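You operate a simulated robot arm through the tools that you are given. There is no shell and no other tool.

You run a simulated robot arm. Do the job below in one go: nothing can be reset, and whatever is moved stays where it is left.

## Task
Run the overs into the short clear pot and tip them into the OVERS bin.
Fine: take the pot from the shelf of the narrow table to the shelf under the spout before the gate opens, gate shut again before you tip it; the empty pot ends on top of the narrow table. Spill none. Set down upright: short clear pot. Where these are worked on the way, their far stop is far enough and under half their travel is too little: spout gate.
Where things are to end (x, y in the base frame): short clear pot within 60 mm of [710, -610].

Only the result counts: the job must be done as asked and must still hold three seconds after the hand-in. Knocking over, shifting, dropping, spilling or breaking anything else fails it.

## Robot
A 6-joint arm with a two-finger parallel gripper, fixed in place. Base frame: the origin is at the foot of the arm, x ahead of it, y to its left, z up. Readings come in mm, degrees, newtons and seconds.
With the tool pointing down near the work surface it reaches from about 320 to 880 mm from the base axis. Its first joint turns from -115.0 to 115.0 degrees. Payload 3.43 kg.
Tool frame: the origin (TCP) lies between the finger pads and is the grasp point; the fingertips stand 34 mm ahead of it; z points along the fingers, y is the line along which they close. The gripper opens to 128 mm. The fingers are 24 mm wide and 12 mm thick; the gripper's body (48 by 130 mm) begins 96 mm behind the TCP.
Orientation is that of the tool frame in the base frame, as a unit quaternion [x, y, z, w]. With the fingers straight down and closing along the base's y, the tool's x points along the base's -x, its y along +y and its z along -z.

## Interface
- The arm moves only by the tool arm_command. Its argument "moves" is a list of rows, each a list of 7 numbers: the turn, a rotation vector about the tool's x, y, z in units of 4 degrees (1.0 is 4 degrees), then the shift along the tool's x, y, z in units of 20 mm (1.0 is 20 mm), then the opening, from 0 (shut) to 1 (fully open). In form: [[rx, ry, rz, x, y, z, fingers], ...]. A call has 1 to 20 rows; each row shifts and turns the commanded pose from where the row before left it, along the tool's axes as they then stand. A call with a number of a shift or a turn outside -1 to 1 is refused whole. Rows are played at 5 a second. More than 50 mm and 8.6 degrees between two rows, or a gripper value outside its range, and nothing of the call is played. Where a pose cannot be reached the arm comes as near as it can. A force on the tool above 40 N (or 10 N above the force at the start of the call, whichever is more), or a blocked arm, ends the call early, and 0.2 s more pass. The fingers move at their own pace (about 108 mm/s each) and stop on an object; they squeeze with about 32 N. The grip force told is the motor's: it shows also when the fingers shut on nothing. Time passes only in rows, and 0.2 s behind the last, so rows that do not move let the fingers close. It gives the time, the measured TCP pose, the force on the tool (base axes), the opening and the grip force at its end, in the units of the frame above (readings bear some noise), with the torque about the TCP (base axes, N m) and any sound that the robot's microphone picked up.
- Cameras (640 x 400 px; columns grow to the right, rows downward): "scene" is fixed at [50.9, -493.9, 1294.2]; the picture's right is [0.11, -0.99, 0.00], its down [-0.53, -0.06, -0.84] and it looks along [0.84, 0.09, -0.54] (base axes); focal length 214 px, centre (320, 200). "wrist" rides on the gripper at [76, -11, -160] in the tool frame; the picture's right is [0.15, 0.99, 0.00], its down [-0.88, 0.13, -0.46] and it looks along [-0.45, 0.07, 0.89] (tool axes); focal length 234 px, centre (320, 200). There is no depth. A picture from a camera that has moved, and an enlarged one, comes with that camera's place and axes in the base frame and with its lens. The place of the scene camera against the robot may be out by one fixed shift of up to 12 mm in any direction.
- capture(camera): a new picture of that camera. No time passes.
- lift_body(by): slides the trunk up (or, below 0, down) by that many mm; the arm rides with it, the base frame stays. It gives what a move gives, with no picture.
- zoom(camera, box): a new picture of the part [left, top, right, bottom] of that camera's present view, enlarged. No time passes.
- finish_job(): hands the job in; it is judged then, once.

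Nothing tells you positions but the pictures and the camera data. Unless the task says otherwise, let go and move clear before handing in.

The tools are called after "Call:" as name(argument=value, ...) on one line, values as JSON. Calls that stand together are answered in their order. arm_command: Moves the arm, as the interface text tells. Its arguments: {"type":"object","properties":{"moves":{"type":"array"}},"required":["moves"]} The other tools are called the same way: lift_body (by) slides the trunk up or down; capture (camera) takes a picture; zoom (camera, box) takes an enlarged picture of a part of a camera's view; finish_job () hands the job in.

At the start:

```text
clock: 0.0
ee_pos: [507.5, -415.4, 1212.1]
orientation: [-0.001, 1.0, 0.001, 0.0]
ft_force: [-0.3, 0.3, -0.3]
wrist_torque: [0.0, 0.0, 0.01]
width: 127.9
grip_force: 0.1
trunk travel left (down, up): [-475.0, 315.0]
```

scene: 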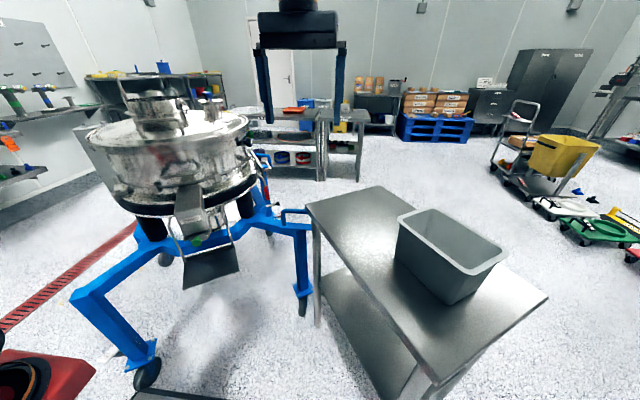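
wrist: 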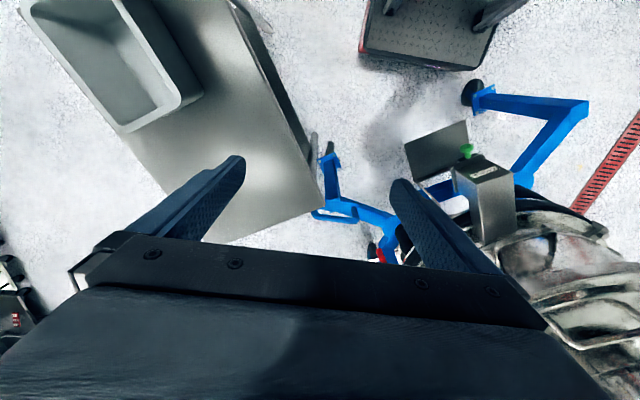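

I see a sieve machine with a spout and a small shelf under it on the left, and a narrow table with a grey bin on the right. The pot is probably on the table's lower shelf, so I'll look closer first.

Call:
zoom(camera="scene", box=[140, 150, 300, 300])

Call:
zoom(camera="scene", box=[290, 170, 560, 400])

Call:
zoom(camera="wrist", box=[300, 80, 640, 300])

```text
2.67 times, centred on (220, 225) of scene
camera zoom: at [50.9, -493.9, 1294.2], right [0.11, -0.99, 0.0], down [-0.53, -0.06, -0.84], along [0.84, 0.09, -0.54], focal length 572 px, centre (587, 133)
```

zoom: 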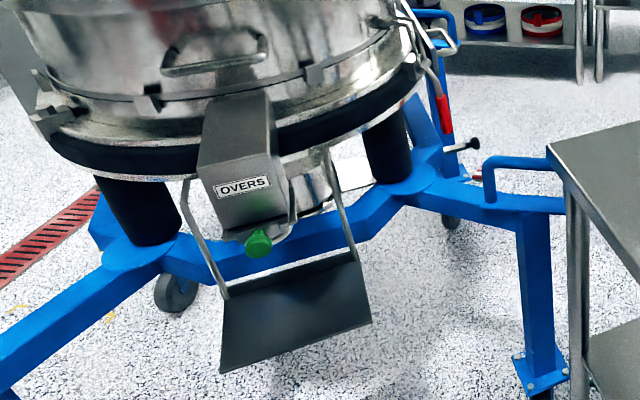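

```text
1.74 times, centred on (425, 285) of scene
camera zoom: at [50.9, -493.9, 1294.2], right [0.11, -0.99, 0.0], down [-0.53, -0.06, -0.84], along [0.84, 0.09, -0.54], focal length 373 px, centre (137, 52)
```

zoom: 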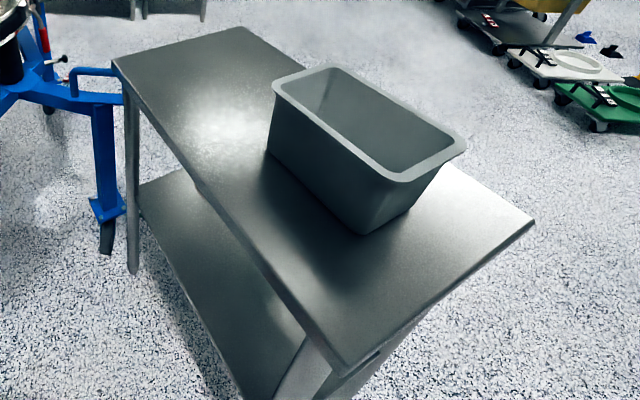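

```text
1.82 times, centred on (470, 190) of wrist
camera zoom: at [430.9, -426.2, 1372.5], right [-0.15, 0.99, 0.0], down [0.88, 0.13, 0.46], along [0.45, 0.07, -0.89], focal length 426 px, centre (47, 218)
```

zoom: 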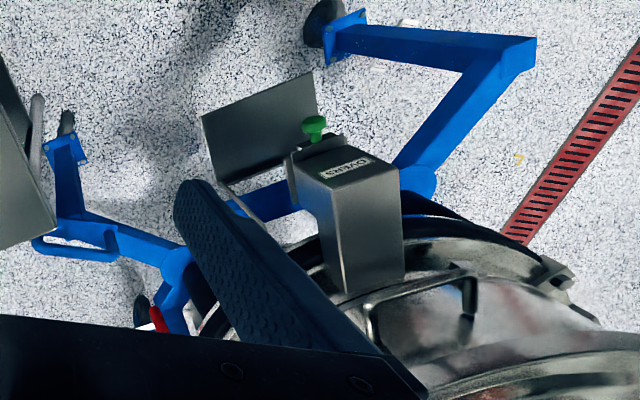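

The tote sits on the narrow table, whose long side faces me, and the hanging shelf is under the OVERS spout with its green knob. The pot isn't visible yet, so I'll zoom in on the table's lower shelf, the spout and the tote.

Call:
zoom(camera="scene", box=[300, 250, 420, 400])

Call:
zoom(camera="scene", box=[165, 180, 245, 260])

Call:
zoom(camera="scene", box=[380, 190, 520, 320])

```text
2.67 times, centred on (360, 325) of scene
camera zoom: at [50.9, -493.9, 1294.2], right [0.11, -0.99, 0.0], down [-0.53, -0.06, -0.84], along [0.84, 0.09, -0.54], focal length 572 px, centre (213, -133)
```

zoom: 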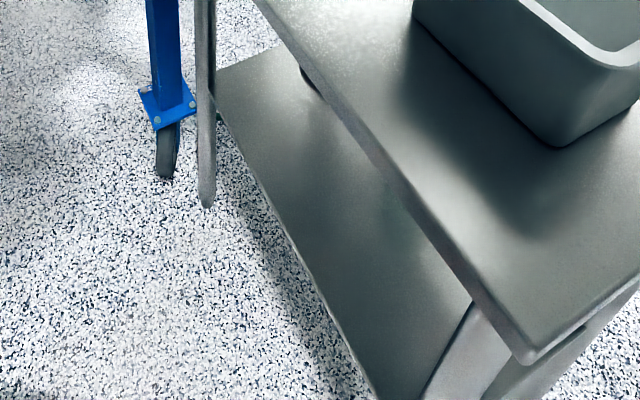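

```text
5.00 times, centred on (205, 220) of scene
camera zoom: at [50.9, -493.9, 1294.2], right [0.11, -0.99, 0.0], down [-0.53, -0.06, -0.84], along [0.84, 0.09, -0.54], focal length 1072 px, centre (895, 100)
```

zoom: 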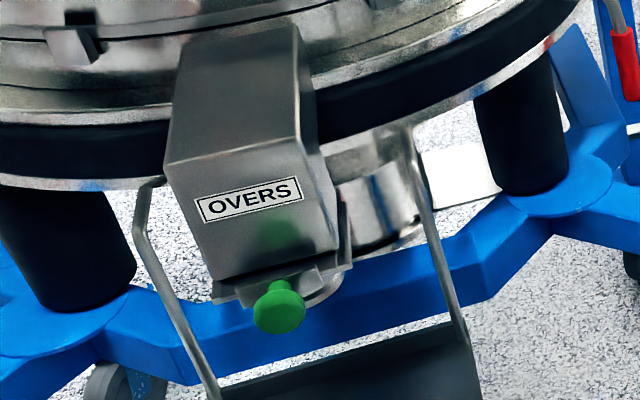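

```text
3.08 times, centred on (450, 255) of scene
camera zoom: at [50.9, -493.9, 1294.2], right [0.11, -0.99, 0.0], down [-0.53, -0.06, -0.84], along [0.84, 0.09, -0.54], focal length 660 px, centre (-80, 31)
```

zoom: 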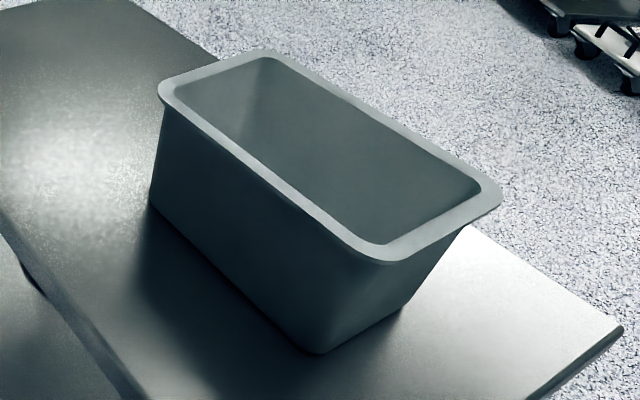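

There is a slide gate with a green knob on the OVERS spout, and a dark hint of the pot under the far end of the table top. I'll yaw the hand at this height so that I can later tilt it level and look under the table.

Call:
arm_command(moves=[[0, 0, -1, 0, 0, 0, 1], [0, 0, -1, 0, 0, 0, 1], [0, 0, -1, 0, 0, 0, 1], [0, 0, -1, 0, 0, 0, 1], [0, 0, -1, 0, 0, 0, 1], [0, 0, -1, 0, 0, 0, 1], [0, 0, -1, 0, 0, 0, 1], [0, 0, -1, 0, 0, 0, 1], [0, 0, -1, 0, 0, 0, 1], [0, 0, -1, 0, 0, 0, 1], [0, 0, -1, 0, 0, 0, 1], [0, 0, -1, 0, 0, 0, 1], [0, 0, -1, 0, 0, 0, 1], [0, 0, -1, 0, 0, 0, 1], [0, 0, -1, 0, 0, 0, 1]])

Call:
capture(camera="wrist")

Call:
capture(camera="scene")

```text
clock: 3.2
ee_pos: [507.0, -416.0, 1213.7]
orientation: [-0.501, 0.865, 0.001, -0.001]
ft_force: [-0.9, -0.9, -0.1]
wrist_torque: [0.02, -0.01, 0.03]
width: 128.1
grip_force: 0.0
trunk travel left (down, up): [-475.0, 315.0]
```

```text
taken
camera wrist: at [479.1, -486.2, 1372.6], right [-0.93, 0.37, 0.0], down [0.33, 0.83, 0.46], along [0.17, 0.42, -0.89], focal length 234 px, centre (320, 200)
```

wrist: 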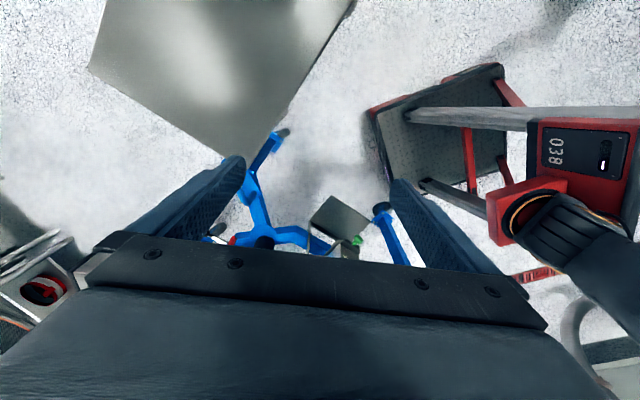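

```text
taken
```

scene: 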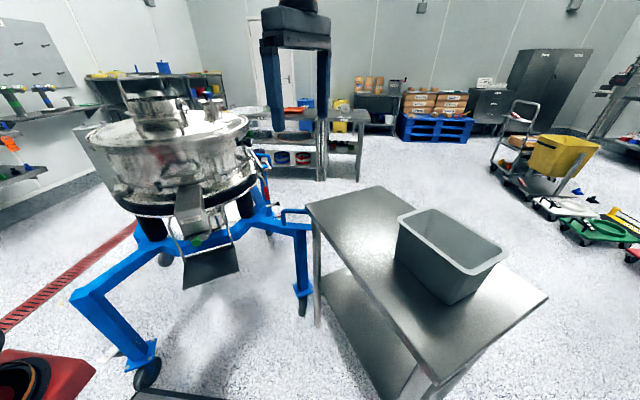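

The yaw worked freely. I'll finish the yaw to 120°, then tilt the hand level pointing toward the table's long side.

Call:
arm_command(moves=[[0, 0, -1, 0, 0, 0, 1], [0, 0, -1, 0, 0, 0, 1], [0, 0, -1, 0, 0, 0, 1], [0, 0, -1, 0, 0, 0, 1], [0, 0, -1, 0, 0, 0, 1], [0, 0, -1, 0, 0, 0, 1], [0, 0, -1, 0, 0, 0, 1], [0, 0, -1, 0, 0, 0, 1], [0, 0, -1, 0, 0, 0, 1], [0, 0, -1, 0, 0, 0, 1], [0, 0, -1, 0, 0, 0, 1], [0, 0, -1, 0, 0, 0, 1], [0, 0, -1, 0, 0, 0, 1], [0, 0, -1, 0, 0, 0, 1], [0, 0, -1, 0, 0, 0, 1]])

Call:
arm_command(moves=[[0, 1, 0, 0, 0, 0, 1], [0, 1, 0, 0, 0, 0, 1], [0, 1, 0, 0, 0, 0, 1], [0, 1, 0, 0, 0, 0, 1], [0, 1, 0, 0, 0, 0, 1], [0, 1, 0, 0, 0, 0, 1], [0, 1, 0, 0, 0, 0, 1], [0, 1, 0, 0, 0, 0, 1], [0, 1, 0, 0, 0, 0, 1], [0, 1, 0, 0, 0, 0, 1]])

Call:
capture(camera="wrist")

```text
clock: 6.4
ee_pos: [506.4, -414.5, 1212.9]
orientation: [0.867, -0.499, 0.0, 0.0]
ft_force: [0.5, 0.2, -0.4]
wrist_torque: [-0.01, -0.01, -0.02]
width: 128.1
grip_force: 0.1
trunk travel left (down, up): [-475.0, 315.0]
```

```text
clock: 8.6
ee_pos: [508.3, -414.5, 1214.1]
orientation: [0.813, -0.47, 0.296, 0.172]
ft_force: [0.3, -0.5, -0.2]
wrist_torque: [-0.01, -0.01, 0.02]
width: 128.1
grip_force: 0.0
trunk travel left (down, up): [-475.0, 315.0]
```

```text
taken
camera wrist: at [494.4, -370.7, 1383.9], right [-0.8, -0.59, 0.09], down [-0.6, 0.77, -0.22], along [0.06, -0.23, -0.97], focal length 234 px, centre (320, 200)
```

wrist: 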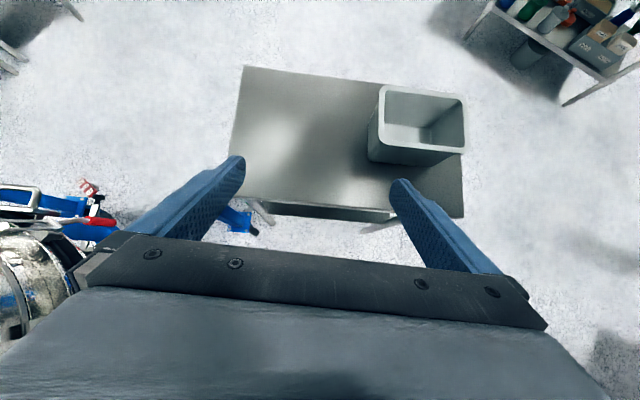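

The table top and the tote are clearly visible from above. I'll finish tilting to level, back away from the table, and then lower the trunk to look beneath the top.

Call:
arm_command(moves=[[0, 1, 0, 0, 0, -0.5, 1], [0, 1, 0, 0, 0, -0.5, 1], [0, 1, 0, 0, 0, -0.5, 1], [0, 1, 0, 0, 0, -0.5, 1], [0, 1, 0, 0, 0, -0.5, 1], [0, 1, 0, 0, 0, -0.5, 1], [0, 1, 0, 0, 0, -0.5, 1], [0, 1, 0, 0, 0, -0.5, 1], [0, 1, 0, 0, 0, -0.5, 1], [0, 1, 0, 0, 0, -0.5, 1], [0, 1, 0, 0, 0, -0.5, 1], [0, 1, 0, 0, 0, -0.5, 1], [0, 0.5, 0, 0, 0, -0.5, 1]])

Call:
capture(camera="wrist")

Call:
capture(camera="scene")

```text
clock: 11.4
ee_pos: [502.1, -343.6, 1259.4]
orientation: [0.612, -0.353, 0.613, 0.353]
ft_force: [-0.3, -0.1, 0.5]
wrist_torque: [0.03, 0.01, 0.01]
width: 128.2
grip_force: 0.1
out of reach, approached as far as the arm can: row 7, 8, 9, 10, 11, 12, 13
trunk travel left (down, up): [-475.0, 315.0]
```

```text
taken
camera wrist: at [432.2, -200.0, 1335.0], right [-0.86, -0.49, 0.15], down [-0.34, 0.33, -0.88], along [0.39, -0.81, -0.45], focal length 234 px, centre (320, 200)
```

wrist: 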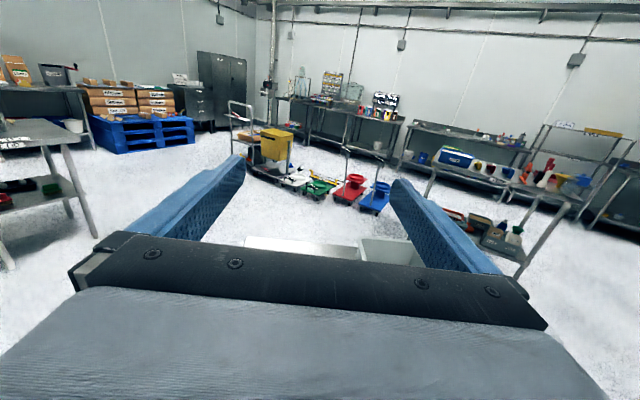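

```text
taken
```

scene: 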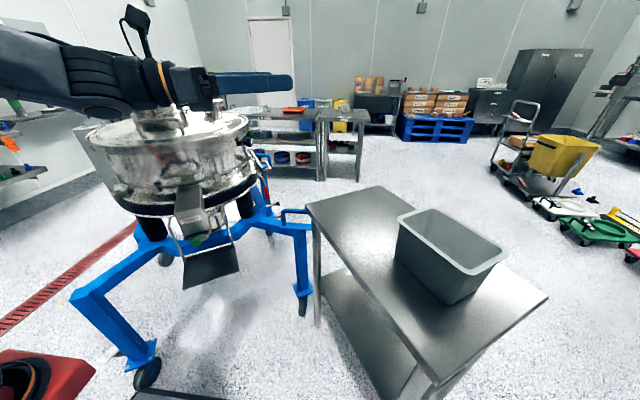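

The hand is now level and pointing at the table's long side, short of where I commanded because it is close to the base. I'll lower the trunk in steps while watching clearance to the sieve.

Call:
lift_body(by=-150)

Call:
capture(camera="scene")

Call:
capture(camera="wrist")

```text
clock: 13.2
ee_pos: [544.0, -344.5, 1108.5]
orientation: [0.613, -0.353, 0.612, 0.353]
ft_force: [-0.2, 0.6, 0.4]
wrist_torque: [-0.02, 0.01, 0.0]
width: 128.2
grip_force: 0.0
trunk travel left (down, up): [-325.0, 465.0]
```

```text
taken
```

scene: 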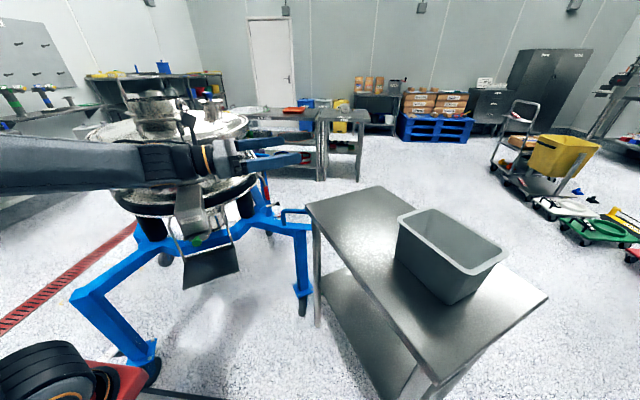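

```text
taken
camera wrist: at [473.8, -200.3, 1184.7], right [-0.86, -0.49, 0.15], down [-0.34, 0.33, -0.88], along [0.39, -0.8, -0.45], focal length 234 px, centre (320, 200)
```

wrist: 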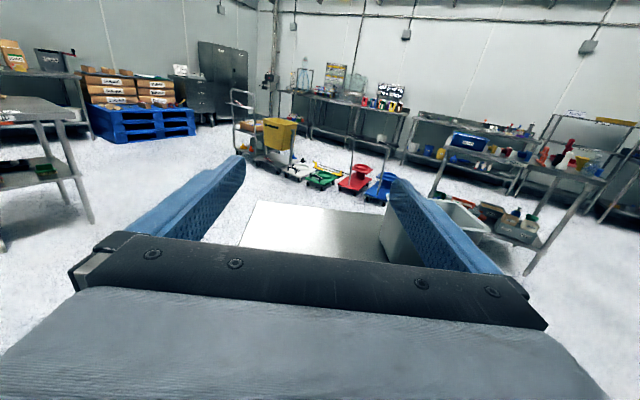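

The hand has stayed level and clear of everything. I'll hold still for one row to learn the settled pose.

Call:
arm_command(moves=[[0, 0, 0, 0, 0, 0, 1], [0, 0, 0, 0, 0, 0, 1]])

```text
clock: 13.8
ee_pos: [543.9, -343.7, 1108.8]
orientation: [0.612, -0.354, 0.612, 0.354]
ft_force: [0.6, 0.3, 1.0]
wrist_torque: [0.02, 0.0, 0.02]
width: 127.7
grip_force: 0.0
trunk travel left (down, up): [-325.0, 465.0]
```

Settled at about (544, -344, 1109). I'll shift slightly away from the sieve and lower the trunk more.

Call:
arm_command(moves=[[0, 0, 0, 0, 1, 0, 1], [0, 0, 0, 0, 1, 0, 1], [0, 0, 0, 0, 1, 0, 1]])

Call:
lift_body(by=-150)

Call:
capture(camera="scene")

Call:
capture(camera="wrist")

```text
clock: 14.6
ee_pos: [518.4, -388.9, 1100.9]
orientation: [0.612, -0.354, 0.612, 0.354]
ft_force: [-0.3, -0.5, 0.3]
wrist_torque: [-0.02, -0.01, -0.01]
width: 127.9
grip_force: 0.0
out of reach, approached as far as the arm can: row 1, 2, 3
trunk travel left (down, up): [-325.0, 465.0]
```

```text
clock: 16.3
ee_pos: [558.7, -388.5, 950.1]
orientation: [0.611, -0.354, 0.612, 0.355]
ft_force: [0.0, 0.2, 0.3]
wrist_torque: [0.03, 0.01, 0.0]
width: 128.3
grip_force: 0.1
trunk travel left (down, up): [-175.0, 615.0]
```

```text
taken
```

scene: 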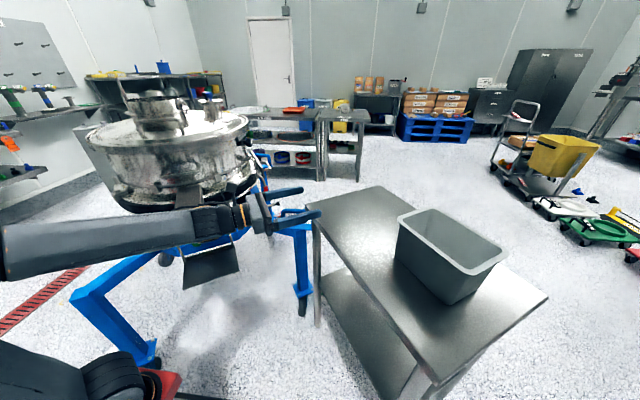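

```text
taken
camera wrist: at [488.7, -244.6, 1025.8], right [-0.86, -0.49, 0.15], down [-0.34, 0.33, -0.88], along [0.39, -0.81, -0.45], focal length 234 px, centre (320, 200)
```

wrist: 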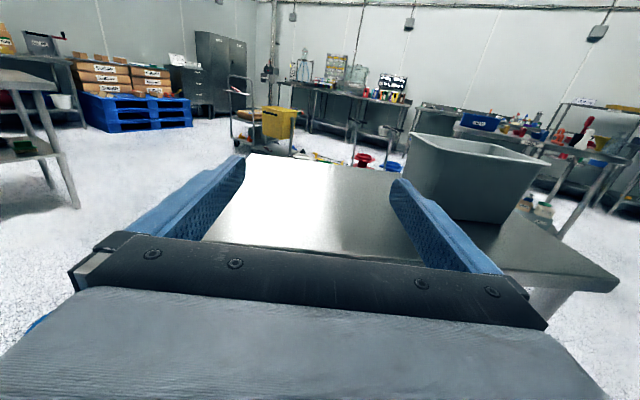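

The trunk slides on a slight incline, moving about 27 mm forward for every 100 mm down, and the fingertips are now right above the table edge. I'll back off along the fingers before going any lower.

Call:
arm_command(moves=[[0, 0, 0, 0, 0, -0.5, 1], [0, 0, 0, 0, 0, -0.5, 1], [0, 0, 0, 0, 0, -0.5, 1], [0, 0, 0, 0, 0, -0.5, 1], [0, 0, 0, 0, 0, -0.5, 1], [0, 0, 0, 0, 0, -0.5, 1]])

```text
clock: 17.7
ee_pos: [570.0, -360.0, 934.5]
orientation: [0.612, -0.355, 0.612, 0.355]
ft_force: [0.3, 0.2, 0.4]
wrist_torque: [0.04, 0.0, 0.01]
width: 127.8
grip_force: 0.1
out of reach, approached as far as the arm can: row 1, 2, 3, 4, 5, 6
trunk travel left (down, up): [-175.0, 615.0]
```

Backing off makes the arm dip outward, so being lower lets it retract more. I'll go down and back together in small steps.

Call:
arm_command(moves=[[0, 0, 0, -0.7, 0, -0.7, 1], [0, 0, 0, -0.7, 0, -0.7, 1], [0, 0, 0, -0.7, 0, -0.7, 1], [0, 0, 0, -0.7, 0, -0.7, 1]])

Call:
capture(camera="scene")

```text
clock: 18.7
ee_pos: [556.6, -317.0, 869.2]
orientation: [0.61, -0.354, 0.613, 0.355]
ft_force: [1.1, 0.0, 0.3]
wrist_torque: [-0.01, 0.0, -0.03]
width: 128.2
grip_force: 0.1
out of reach, approached as far as the arm can: row 1, 2, 3, 4
trunk travel left (down, up): [-175.0, 615.0]
```

```text
taken
```

scene: 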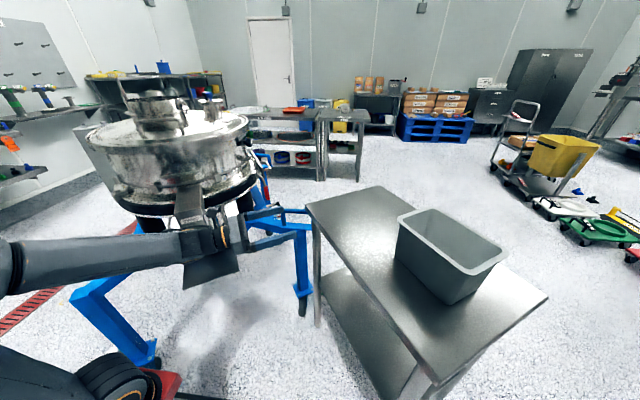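

The hand is beside the sieve leg with about a hand's width to the spout knob. I'll move away from the sieve (tool +y) while still lowering.

Call:
arm_command(moves=[[0, 0, 0, -0.5, 0.8, 0, 1], [0, 0, 0, -0.5, 0.8, 0, 1], [0, 0, 0, -0.5, 0.8, 0, 1], [0, 0, 0, -0.5, 0.8, 0, 1]])

Call:
capture(camera="wrist")

Call:
capture(camera="scene")

```text
clock: 19.7
ee_pos: [516.8, -361.7, 839.4]
orientation: [0.612, -0.355, 0.612, 0.354]
ft_force: [0.3, -0.5, 0.0]
wrist_torque: [-0.06, 0.02, -0.03]
width: 128.0
grip_force: 0.1
out of reach, approached as far as the arm can: row 1, 3, 4
trunk travel left (down, up): [-175.0, 615.0]
```

```text
taken
camera wrist: at [447.5, -216.8, 913.8], right [-0.86, -0.49, 0.15], down [-0.34, 0.33, -0.88], along [0.39, -0.81, -0.45], focal length 234 px, centre (320, 200)
```

wrist: 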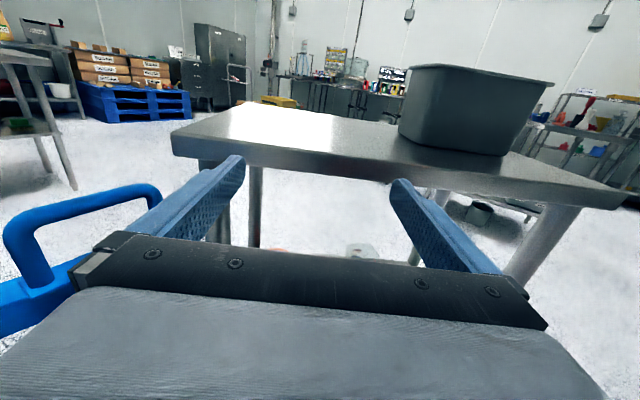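

```text
taken
```

scene: 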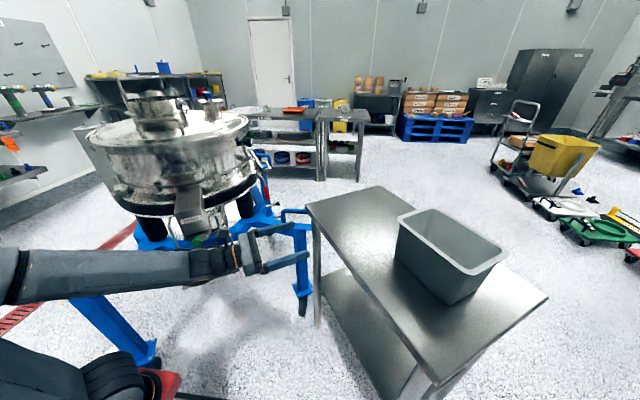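

Now I can see below the table top; something is partly hidden behind the gripper. I'll zoom in there.

Call:
zoom(camera="wrist", box=[220, 170, 420, 270])

Call:
zoom(camera="wrist", box=[420, 160, 560, 260])

Call:
zoom(camera="wrist", box=[380, 50, 600, 180])

```text
3.20 times, centred on (320, 220) of wrist
camera zoom: at [447.5, -216.8, 913.8], right [-0.86, -0.49, 0.15], down [-0.34, 0.33, -0.88], along [0.39, -0.81, -0.45], focal length 749 px, centre (320, 136)
```

zoom: 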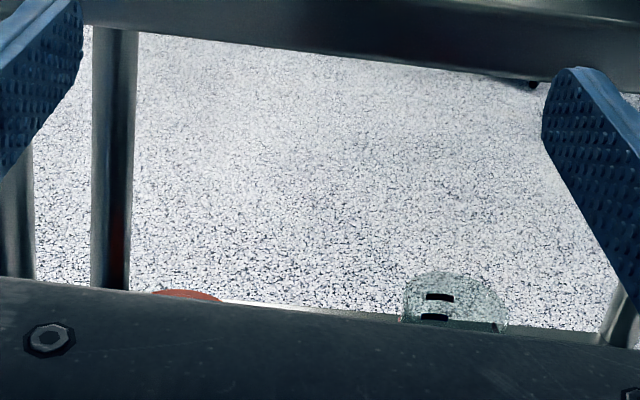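

```text
4.00 times, centred on (490, 210) of wrist
camera zoom: at [447.5, -216.8, 913.8], right [-0.86, -0.49, 0.15], down [-0.34, 0.33, -0.88], along [0.39, -0.81, -0.45], focal length 937 px, centre (-360, 160)
```

zoom: 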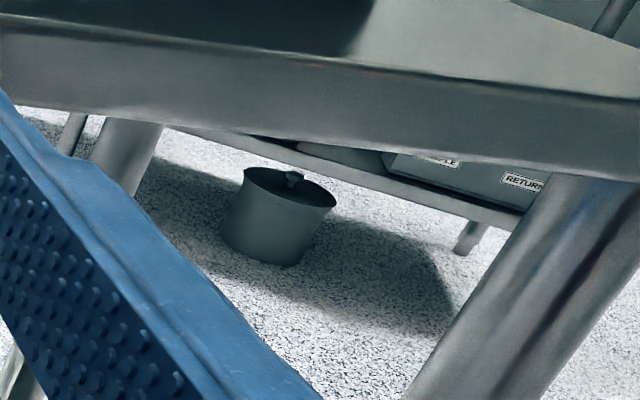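

```text
2.91 times, centred on (490, 115) of wrist
camera zoom: at [447.5, -216.8, 913.8], right [-0.86, -0.49, 0.15], down [-0.34, 0.33, -0.88], along [0.39, -0.81, -0.45], focal length 681 px, centre (-174, 447)
```

zoom: 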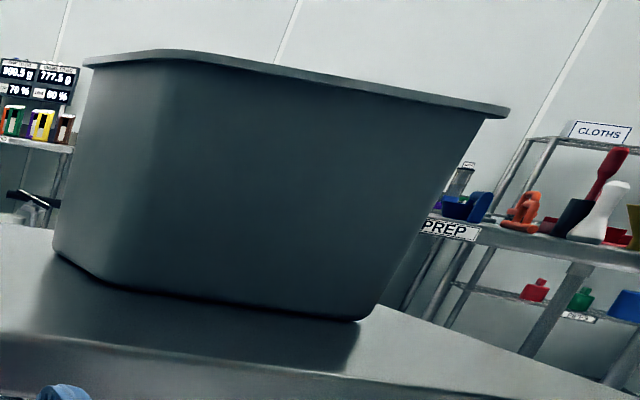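

A clear pot with black marks stands on the lower shelf, with a red object to its left. I'll go lower for a straight view.

Call:
arm_command(moves=[[0, 0, 0, -1, 0, 0, 1], [0, 0, 0, -1, 0, 0, 1], [0, 0, 0, -1, 0, 0, 1], [0, 0, 0, -1, 0, 0, 1], [0, 0, 0, -1, 0, 0, 1]])

Call:
capture(camera="wrist")

Call:
capture(camera="scene")

```text
clock: 20.9
ee_pos: [551.4, -379.1, 756.1]
orientation: [0.612, -0.354, 0.612, 0.354]
ft_force: [-0.5, 0.5, 0.1]
wrist_torque: [-0.01, 0.0, -0.02]
width: 128.0
grip_force: 0.0
out of reach, approached as far as the arm can: row 1, 2, 3, 4, 5
trunk travel left (down, up): [-175.0, 615.0]
```

```text
taken
camera wrist: at [482.2, -236.1, 831.5], right [-0.86, -0.49, 0.15], down [-0.34, 0.33, -0.88], along [0.39, -0.81, -0.45], focal length 234 px, centre (320, 200)
```

wrist: 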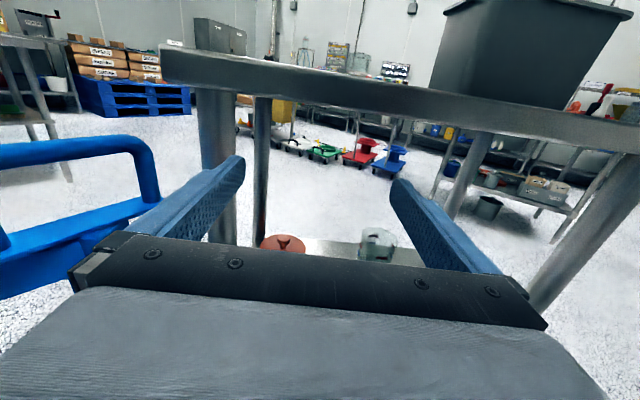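

```text
taken
```

scene: 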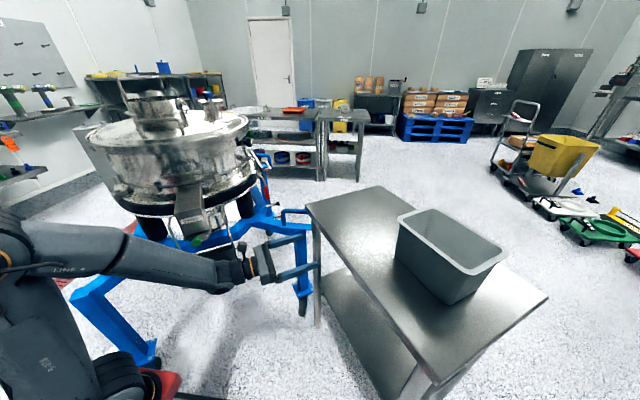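

The shelf holds the clear pot with a red item to its left. I'll move away from the table leg (tool +y) and lower more to see the pot fully.

Call:
arm_command(moves=[[0, 0, 0, 0, 1, 0, 1], [0, 0, 0, 0, 1, 0, 1], [0, 0, 0, 0, 1, 0, 1], [0, 0, 0, -0.5, 1, 0, 1], [0, 0, 0, -0.5, 1, 0, 1]])

Call:
capture(camera="wrist")

```text
clock: 22.1
ee_pos: [500.4, -444.5, 749.7]
orientation: [0.61, -0.357, 0.61, 0.357]
ft_force: [0.2, -0.2, 0.5]
wrist_torque: [0.03, 0.05, 0.01]
width: 127.9
grip_force: 0.0
out of reach, approached as far as the arm can: row 1, 2, 3, 4, 5
trunk travel left (down, up): [-175.0, 615.0]
```

```text
taken
camera wrist: at [432.2, -299.2, 825.2], right [-0.86, -0.48, 0.15], down [-0.34, 0.33, -0.88], along [0.38, -0.81, -0.45], focal length 234 px, centre (320, 200)
```

wrist: 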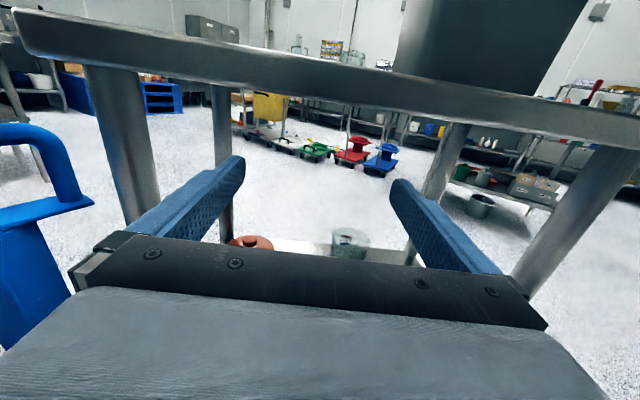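

The clear pot is at the bottom edge of the view. I'll tilt the hand 16° downward to see it and the red item better.

Call:
arm_command(moves=[[0, -1, 0, 0, 0, 0, 1], [0, -1, 0, 0, 0, 0, 1], [0, -1, 0, 0, 0, 0, 1], [0, -1, 0, 0, 0, 0, 1]])

Call:
capture(camera="wrist")

Call:
zoom(camera="wrist", box=[220, 140, 420, 265])

```text
clock: 23.1
ee_pos: [501.6, -444.1, 749.2]
orientation: [0.691, -0.4, 0.521, 0.301]
ft_force: [-0.1, 0.1, -0.2]
wrist_torque: [-0.01, -0.02, 0.01]
width: 127.7
grip_force: 0.0
trunk travel left (down, up): [-175.0, 615.0]
```

```text
taken
camera wrist: at [444.3, -322.8, 867.2], right [-0.84, -0.53, 0.14], down [-0.45, 0.53, -0.72], along [0.31, -0.67, -0.68], focal length 234 px, centre (320, 200)
```

wrist: 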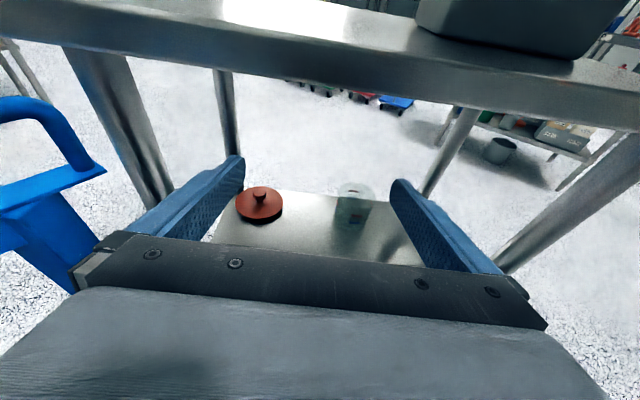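

```text
3.20 times, centred on (320, 202) of wrist
camera zoom: at [444.3, -322.8, 867.2], right [-0.84, -0.53, 0.14], down [-0.45, 0.53, -0.72], along [0.31, -0.67, -0.68], focal length 749 px, centre (320, 192)
```

zoom: 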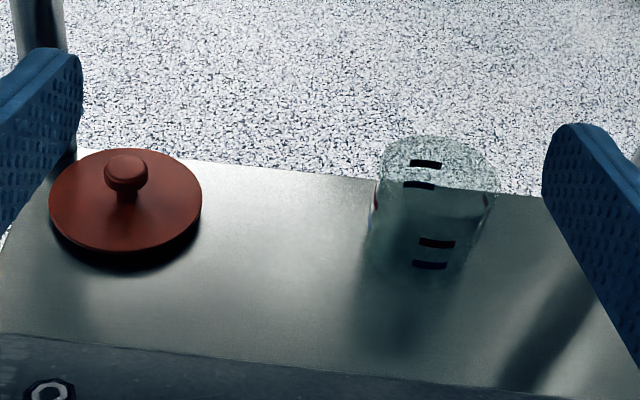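

I now see the clear pot (about 60–65 mm wide, near the back of the shelf) and a red knobbed lid to its left that must stay put. I'll level the hand again, then lower it inside the shelf gap.

Call:
arm_command(moves=[[0, 1, 0, 0, 0, 0, 1], [0, 1, 0, 0, 0, 0, 1], [0, 1, 0, 0, 0, 0, 1], [0, 1, 0, 0, 0, 0, 1], [0, 0, 0, -1, 0.5, 0, 1], [0, 0, 0, -1, 0.5, 0, 1], [0, 0, 0, -1, 0.5, 0, 1], [0, 0, 0, -1, 0.5, 0, 1]])

Call:
capture(camera="wrist")

Call:
zoom(camera="wrist", box=[220, 140, 420, 265])

```text
clock: 24.9
ee_pos: [516.3, -445.7, 680.0]
orientation: [0.61, -0.357, 0.611, 0.358]
ft_force: [0.7, 0.0, -0.3]
wrist_torque: [0.02, 0.01, -0.01]
width: 128.1
grip_force: 0.0
out of reach, approached as far as the arm can: row 5, 6, 7, 8
trunk travel left (down, up): [-175.0, 615.0]
```

```text
taken
camera wrist: at [447.6, -301.2, 755.2], right [-0.86, -0.49, 0.15], down [-0.34, 0.33, -0.88], along [0.38, -0.81, -0.45], focal length 234 px, centre (320, 200)
```

wrist: 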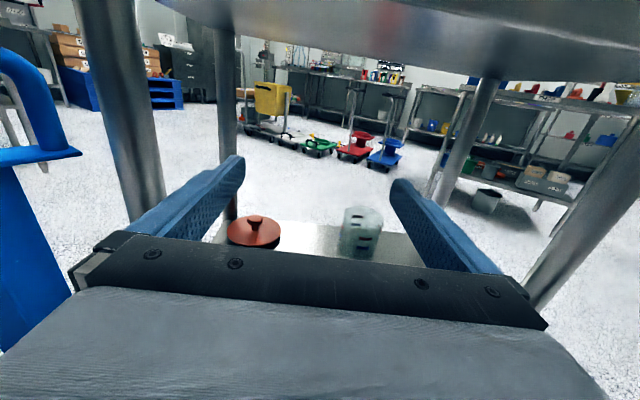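

```text
3.20 times, centred on (320, 202) of wrist
camera zoom: at [447.6, -301.2, 755.2], right [-0.86, -0.49, 0.15], down [-0.34, 0.33, -0.88], along [0.38, -0.81, -0.45], focal length 749 px, centre (320, 192)
```

zoom: 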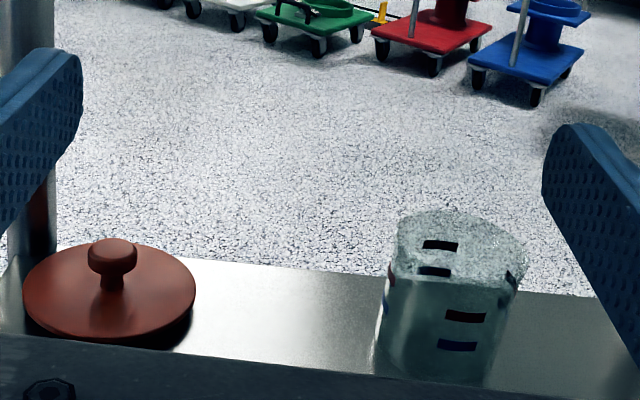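

The shelf is lower than I first thought (about z 440), and the table top is at about 837. The pot is about 85 mm wide; I'll shift sideways to line up with it and then lower the trunk.

Call:
arm_command(moves=[[0, 0, 0, 0, 1, 0.2, 1], [0, 0, 0, 0, 1, 0.2, 1], [0, 0, 0, 0, 1, 0.2, 1], [0, 0, 0, 0, 1, 0.2, 1], [0, 0, 0, 0, 1, 0.2, 1], [0, 0, 0, 0, 1, 0.2, 1]])

Call:
lift_body(by=-100)

Call:
capture(camera="wrist")

Call:
capture(camera="scene")

```text
clock: 26.3
ee_pos: [512.5, -448.1, 685.5]
orientation: [0.61, -0.358, 0.61, 0.358]
ft_force: [0.9, -0.2, 0.1]
wrist_torque: [0.0, 0.01, 0.02]
width: 128.3
grip_force: 0.1
out of reach, approached as far as the arm can: row 1, 2, 3, 4, 5, 6
trunk travel left (down, up): [-175.0, 615.0]
```

```text
clock: 27.6
ee_pos: [541.7, -447.2, 585.0]
orientation: [0.61, -0.358, 0.61, 0.358]
ft_force: [-0.2, -0.5, 0.0]
wrist_torque: [-0.01, 0.02, 0.01]
width: 127.6
grip_force: 0.1
trunk travel left (down, up): [-75.0, 715.0]
```

```text
taken
camera wrist: at [473.3, -302.9, 660.2], right [-0.86, -0.48, 0.15], down [-0.34, 0.33, -0.88], along [0.37, -0.81, -0.45], focal length 234 px, centre (320, 200)
```

wrist: 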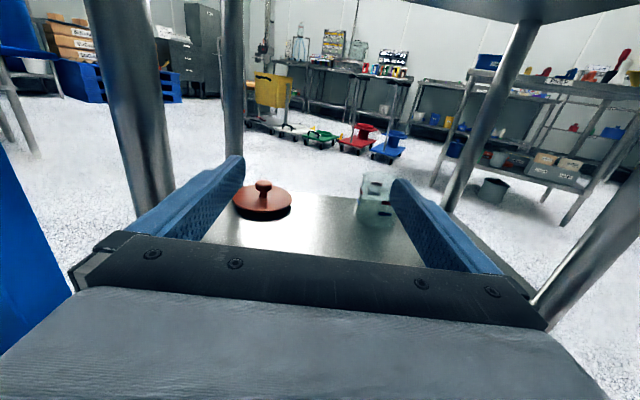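

```text
taken
```

scene: 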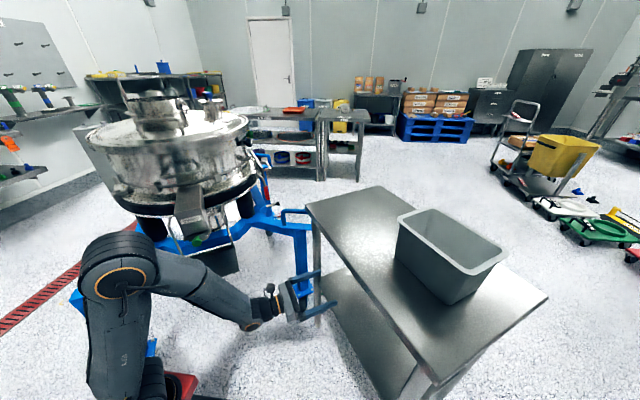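

The hand is now level under the table at z 585, though the sideways shift was blocked by reach here. I'll zoom in on the pot to fix its position.

Call:
zoom(camera="wrist", box=[220, 140, 420, 265])

Call:
zoom(camera="scene", box=[60, 160, 360, 400])

```text
3.20 times, centred on (320, 202) of wrist
camera zoom: at [473.3, -302.9, 660.2], right [-0.86, -0.48, 0.15], down [-0.34, 0.33, -0.88], along [0.37, -0.81, -0.45], focal length 749 px, centre (320, 192)
```

zoom: 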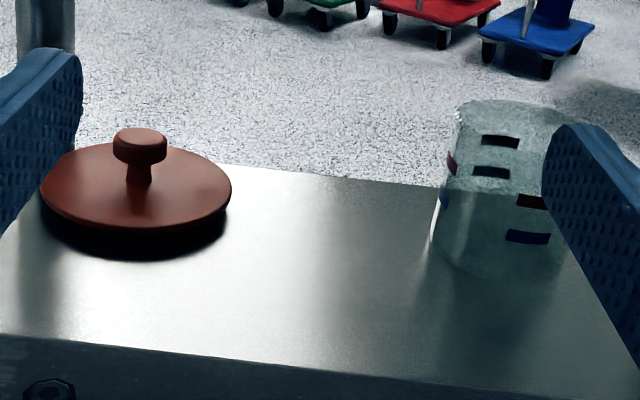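

```text
1.67 times, centred on (210, 280) of scene
camera zoom: at [50.9, -493.9, 1294.2], right [0.11, -0.99, 0.0], down [-0.53, -0.06, -0.84], along [0.84, 0.09, -0.54], focal length 358 px, centre (503, 67)
```

zoom: 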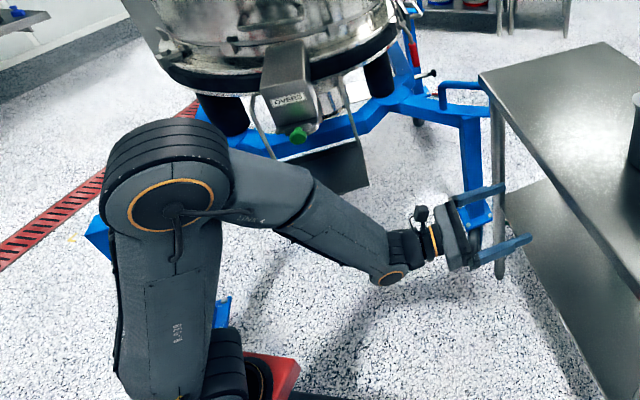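

The pot centre comes out near (548, -758) with its rim near z 512. Before picking it up I'll test how far the wrist can roll at this free spot, since tipping will need it.

Call:
arm_command(moves=[[0, 0, 1, 0, 0, 0, 1], [0, 0, 1, 0, 0, 0, 1], [0, 0, 1, 0, 0, 0, 1], [0, 0, 1, 0, 0, 0, 1], [0, 0, 1, 0, 0, 0, 1], [0, 0, 1, 0, 0, 0, 1], [0, 0, 1, 0, 0, 0, 1], [0, 0, 1, 0, 0, 0, 1], [0, 0, 1, 0, 0, 0, 1], [0, 0, 1, 0, 0, 0, 1], [0, 0, 1, 0, 0, 0, 1], [0, 0, 1, 0, 0, 0, 1], [0, 0, 1, 0, 0, 0, 1], [0, 0, 1, 0, 0, 0, 1], [0, 0, 1, 0, 0, 0, 1], [0, 0, 1, 0, 0, 0, 1], [0, 0, 1, 0, 0, 0, 1], [0, 0, 1, 0, 0, 0, 1], [0, 0, 1, 0, 0, 0, 1], [0, 0, 1, 0, 0, 0, 1]])

Call:
capture(camera="scene")

```text
clock: 31.8
ee_pos: [541.3, -447.6, 584.4]
orientation: [0.236, -0.666, 0.698, -0.118]
ft_force: [0.0, -0.1, -0.8]
wrist_torque: [-0.01, -0.04, -0.05]
width: 127.9
grip_force: 0.1
trunk travel left (down, up): [-75.0, 715.0]
```

```text
taken
```

scene: 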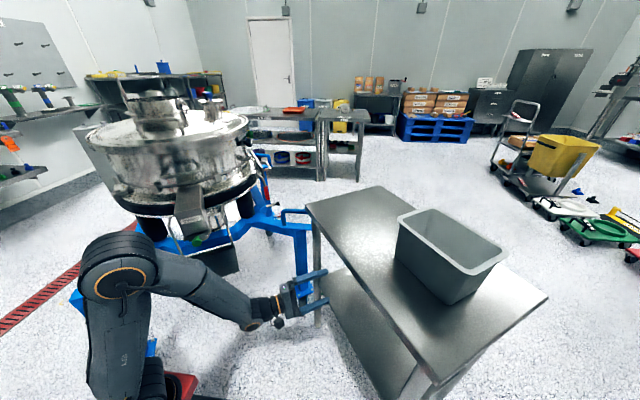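

Rolling +80° was free. I'll check up to +140°.

Call:
arm_command(moves=[[0, 0, 1, 0, 0, 0, 1], [0, 0, 1, 0, 0, 0, 1], [0, 0, 1, 0, 0, 0, 1], [0, 0, 1, 0, 0, 0, 1], [0, 0, 1, 0, 0, 0, 1], [0, 0, 1, 0, 0, 0, 1], [0, 0, 1, 0, 0, 0, 1], [0, 0, 1, 0, 0, 0, 1], [0, 0, 1, 0, 0, 0, 1], [0, 0, 1, 0, 0, 0, 1], [0, 0, 1, 0, 0, 0, 1], [0, 0, 1, 0, 0, 0, 1], [0, 0, 1, 0, 0, 0, 1], [0, 0, 1, 0, 0, 0, 1], [0, 0, 1, 0, 0, 0, 1]])

```text
clock: 35.0
ee_pos: [541.4, -448.0, 583.0]
orientation: [0.129, 0.695, -0.546, 0.45]
ft_force: [0.8, 0.6, -0.3]
wrist_torque: [0.01, -0.01, -0.03]
width: 128.0
grip_force: 0.1
trunk travel left (down, up): [-75.0, 715.0]
```

Rolling +140° is reachable, so tipping by roll will work. I'll roll back to camera-up.

Call:
arm_command(moves=[[0, 0, -1, 0, 0, 0, 1], [0, 0, -1, 0, 0, 0, 1], [0, 0, -1, 0, 0, 0, 1], [0, 0, -1, 0, 0, 0, 1], [0, 0, -1, 0, 0, 0, 1], [0, 0, -1, 0, 0, 0, 1], [0, 0, -1, 0, 0, 0, 1], [0, 0, -1, 0, 0, 0, 1], [0, 0, -1, 0, 0, 0, 1], [0, 0, -1, 0, 0, 0, 1], [0, 0, -1, 0, 0, 0, 1], [0, 0, -1, 0, 0, 0, 1], [0, 0, -1, 0, 0, 0, 1], [0, 0, -1, 0, 0, 0, 1], [0, 0, -1, 0, 0, 0, 1], [0, 0, -1, 0, 0, 0, 1], [0, 0, -1, 0, 0, 0, 1]])

Call:
arm_command(moves=[[0, 0, -1, 0, 0, 0, 1], [0, 0, -1, 0, 0, 0, 1], [0, 0, -1, 0, 0, 0, 1], [0, 0, -1, 0, 0, 0, 1], [0, 0, -1, 0, 0, 0, 1], [0, 0, -1, 0, 0, 0, 1], [0, 0, -1, 0, 0, 0, 1], [0, 0, -1, 0, 0, 0, 1], [0, 0, -1, 0, 0, 0, 1], [0, 0, -1, 0, 0, 0, 1], [0, 0, -1, 0, 0, 0, 1], [0, 0, -1, 0, 0, 0, 1], [0, 0, -1, 0, 0, 0, 1], [0, 0, -1, 0, 0, 0, 1], [0, 0, -1, 0, 0, 0, 1], [0, 0, -1, 0, 0, 0, 1], [0, 0, -1, 0, 0, 0, 1], [0, 0, -1, 0, 0, 0, 1]])

Call:
arm_command(moves=[[-1, 0, 0, 0, 0.5, 0.4, 1], [-1, 0, 0, 0, 0.5, 0.4, 1], [-1, 0, 0, 0, 0.5, 0.4, 1], [-0.8, 0, 0, 0, 0.5, 0.4, 1], [0, 0, 0, 0, 0.7, 0.4, 1], [0, 0, 0, 0, 0.7, 0.4, 1]])

Call:
capture(camera="wrist")

```text
clock: 38.6
ee_pos: [541.2, -447.9, 585.4]
orientation: [0.283, -0.648, 0.704, -0.068]
ft_force: [-0.4, 0.5, -0.3]
wrist_torque: [-0.01, -0.01, -0.02]
width: 128.0
grip_force: 0.0
trunk travel left (down, up): [-75.0, 715.0]
```

```text
clock: 42.4
ee_pos: [540.9, -448.6, 585.8]
orientation: [0.609, -0.359, 0.609, 0.36]
ft_force: [0.5, 0.3, 0.3]
wrist_torque: [0.01, 0.0, -0.03]
width: 128.1
grip_force: 0.1
trunk travel left (down, up): [-75.0, 715.0]
```

```text
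clock: 43.8
ee_pos: [493.4, -515.4, 584.7]
orientation: [0.557, -0.436, 0.557, 0.436]
ft_force: [0.1, -0.6, 0.3]
wrist_torque: [0.0, 0.0, -0.02]
width: 127.9
grip_force: 0.1
trunk travel left (down, up): [-75.0, 715.0]
```

```text
taken
camera wrist: at [466.0, -357.5, 660.0], right [-0.96, -0.24, 0.15], down [-0.24, 0.41, -0.88], along [0.15, -0.88, -0.45], focal length 234 px, centre (320, 200)
```

wrist: 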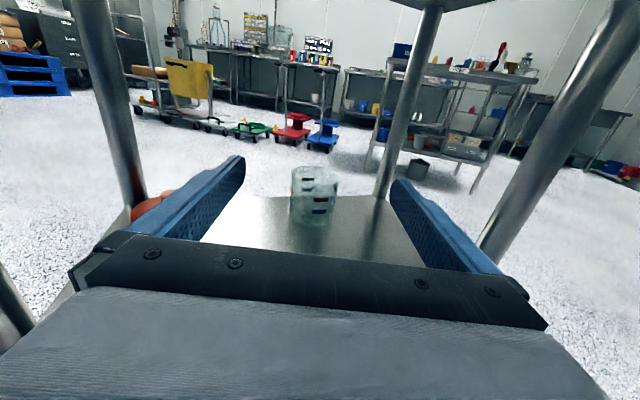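

The new hand heading works, and the pot is now centred between the fingers. I'll zoom in for an accurate fix.

Call:
zoom(camera="wrist", box=[240, 140, 400, 240])

```text
4.00 times, centred on (320, 190) of wrist
camera zoom: at [466.0, -357.5, 660.0], right [-0.96, -0.24, 0.15], down [-0.24, 0.41, -0.88], along [0.15, -0.88, -0.45], focal length 937 px, centre (320, 240)
```

zoom: 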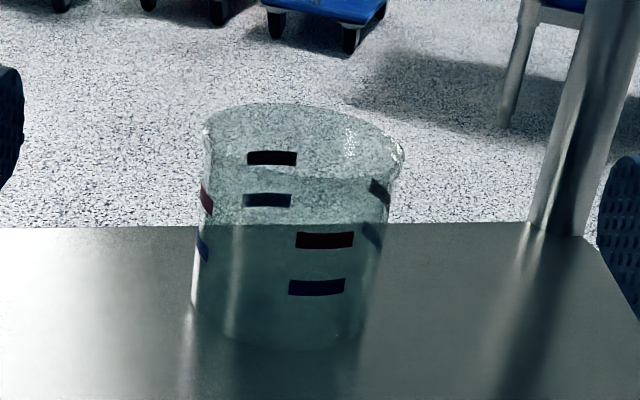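

The pot is roughly 90 mm wide and 95 mm tall with red and blue marks. I'll lower the hand toward grasp height before advancing, then look again.

Call:
arm_command(moves=[[0, 0, 0, -1, 0, 0, 1], [0, 0, 0, -1, 0, 0, 1], [0, 0, 0, -1, 0, 0, 1], [0, 0, 0, -1, 0, 0, 1], [0, 0, 0, -0.75, 0, 0, 1]])

Call:
capture(camera="wrist")

Call:
zoom(camera="wrist", box=[240, 110, 400, 210])

Call:
zoom(camera="scene", box=[200, 200, 400, 400])

```text
clock: 45.0
ee_pos: [494.6, -514.8, 490.5]
orientation: [0.557, -0.435, 0.557, 0.436]
ft_force: [0.6, 1.2, -0.8]
wrist_torque: [0.01, 0.0, 0.04]
width: 128.2
grip_force: 0.0
trunk travel left (down, up): [-75.0, 715.0]
```

```text
taken
camera wrist: at [466.9, -357.3, 565.6], right [-0.96, -0.24, 0.15], down [-0.24, 0.41, -0.88], along [0.15, -0.88, -0.45], focal length 234 px, centre (320, 200)
```

wrist: 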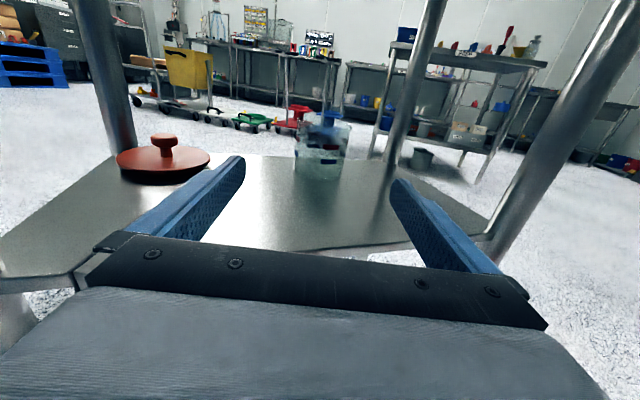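

```text
4.00 times, centred on (320, 160) of wrist
camera zoom: at [466.9, -357.3, 565.6], right [-0.96, -0.24, 0.15], down [-0.24, 0.41, -0.88], along [0.15, -0.88, -0.45], focal length 937 px, centre (320, 360)
```

zoom: 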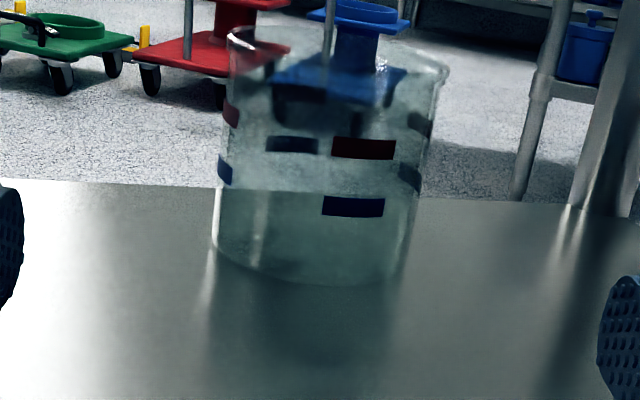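

```text
2.00 times, centred on (300, 300) of scene
camera zoom: at [50.9, -493.9, 1294.2], right [0.11, -0.99, 0.0], down [-0.53, -0.06, -0.84], along [0.84, 0.09, -0.54], focal length 429 px, centre (360, 0)
```

zoom: 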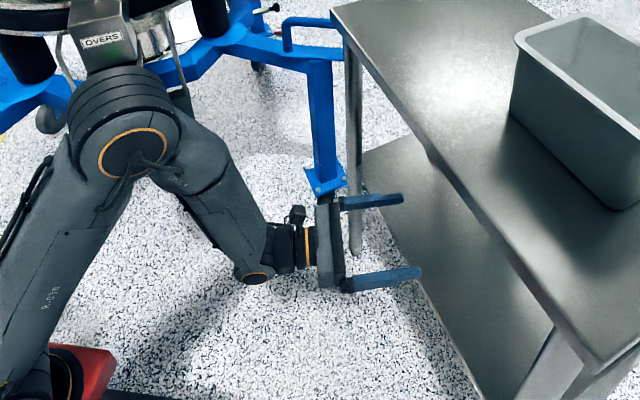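

Vertical triangulation puts the pot centre at about (548, -756), with its base at z 416, rim at z 500 and diameter 90. I'll set grasp height, centre sideways and go forward to just short of the pot.

Call:
arm_command(moves=[[0, 0, 0, -0.6, 0.27, 0, 1], [0, 0, 0, -0.62, 0, 0, 1], [0, 0, 0, 0, 0, 1, 1], [0, 0, 0, 0, 0, 1, 1], [0, 0, 0, 0, 0, 1, 1], [0, 0, 0, 0, 0, 1, 1], [0, 0, 0, 0, 0, 1, 1], [0, 0, 0, 0, 0, 1, 1], [0, 0, 0, 0, 0, 0.75, 1]])

Call:
capture(camera="wrist")

```text
clock: 47.0
ee_pos: [521.0, -646.2, 465.3]
orientation: [0.557, -0.435, 0.557, 0.435]
ft_force: [0.6, 0.7, -1.1]
wrist_torque: [0.02, -0.02, 0.02]
width: 127.8
grip_force: 0.1
trunk travel left (down, up): [-75.0, 715.0]
```

```text
taken
camera wrist: at [493.1, -489.6, 540.1], right [-0.96, -0.24, 0.15], down [-0.24, 0.41, -0.88], along [0.15, -0.88, -0.45], focal length 234 px, centre (320, 200)
```

wrist: 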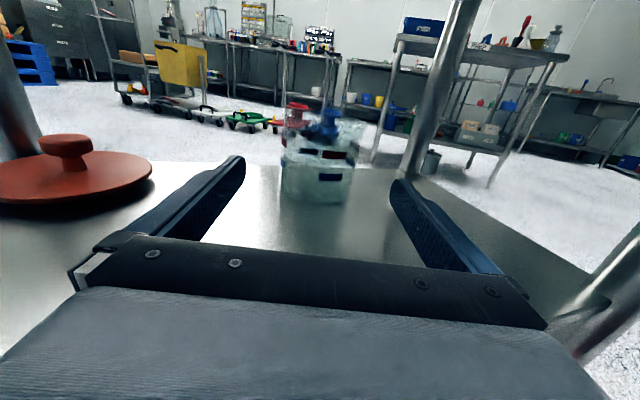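

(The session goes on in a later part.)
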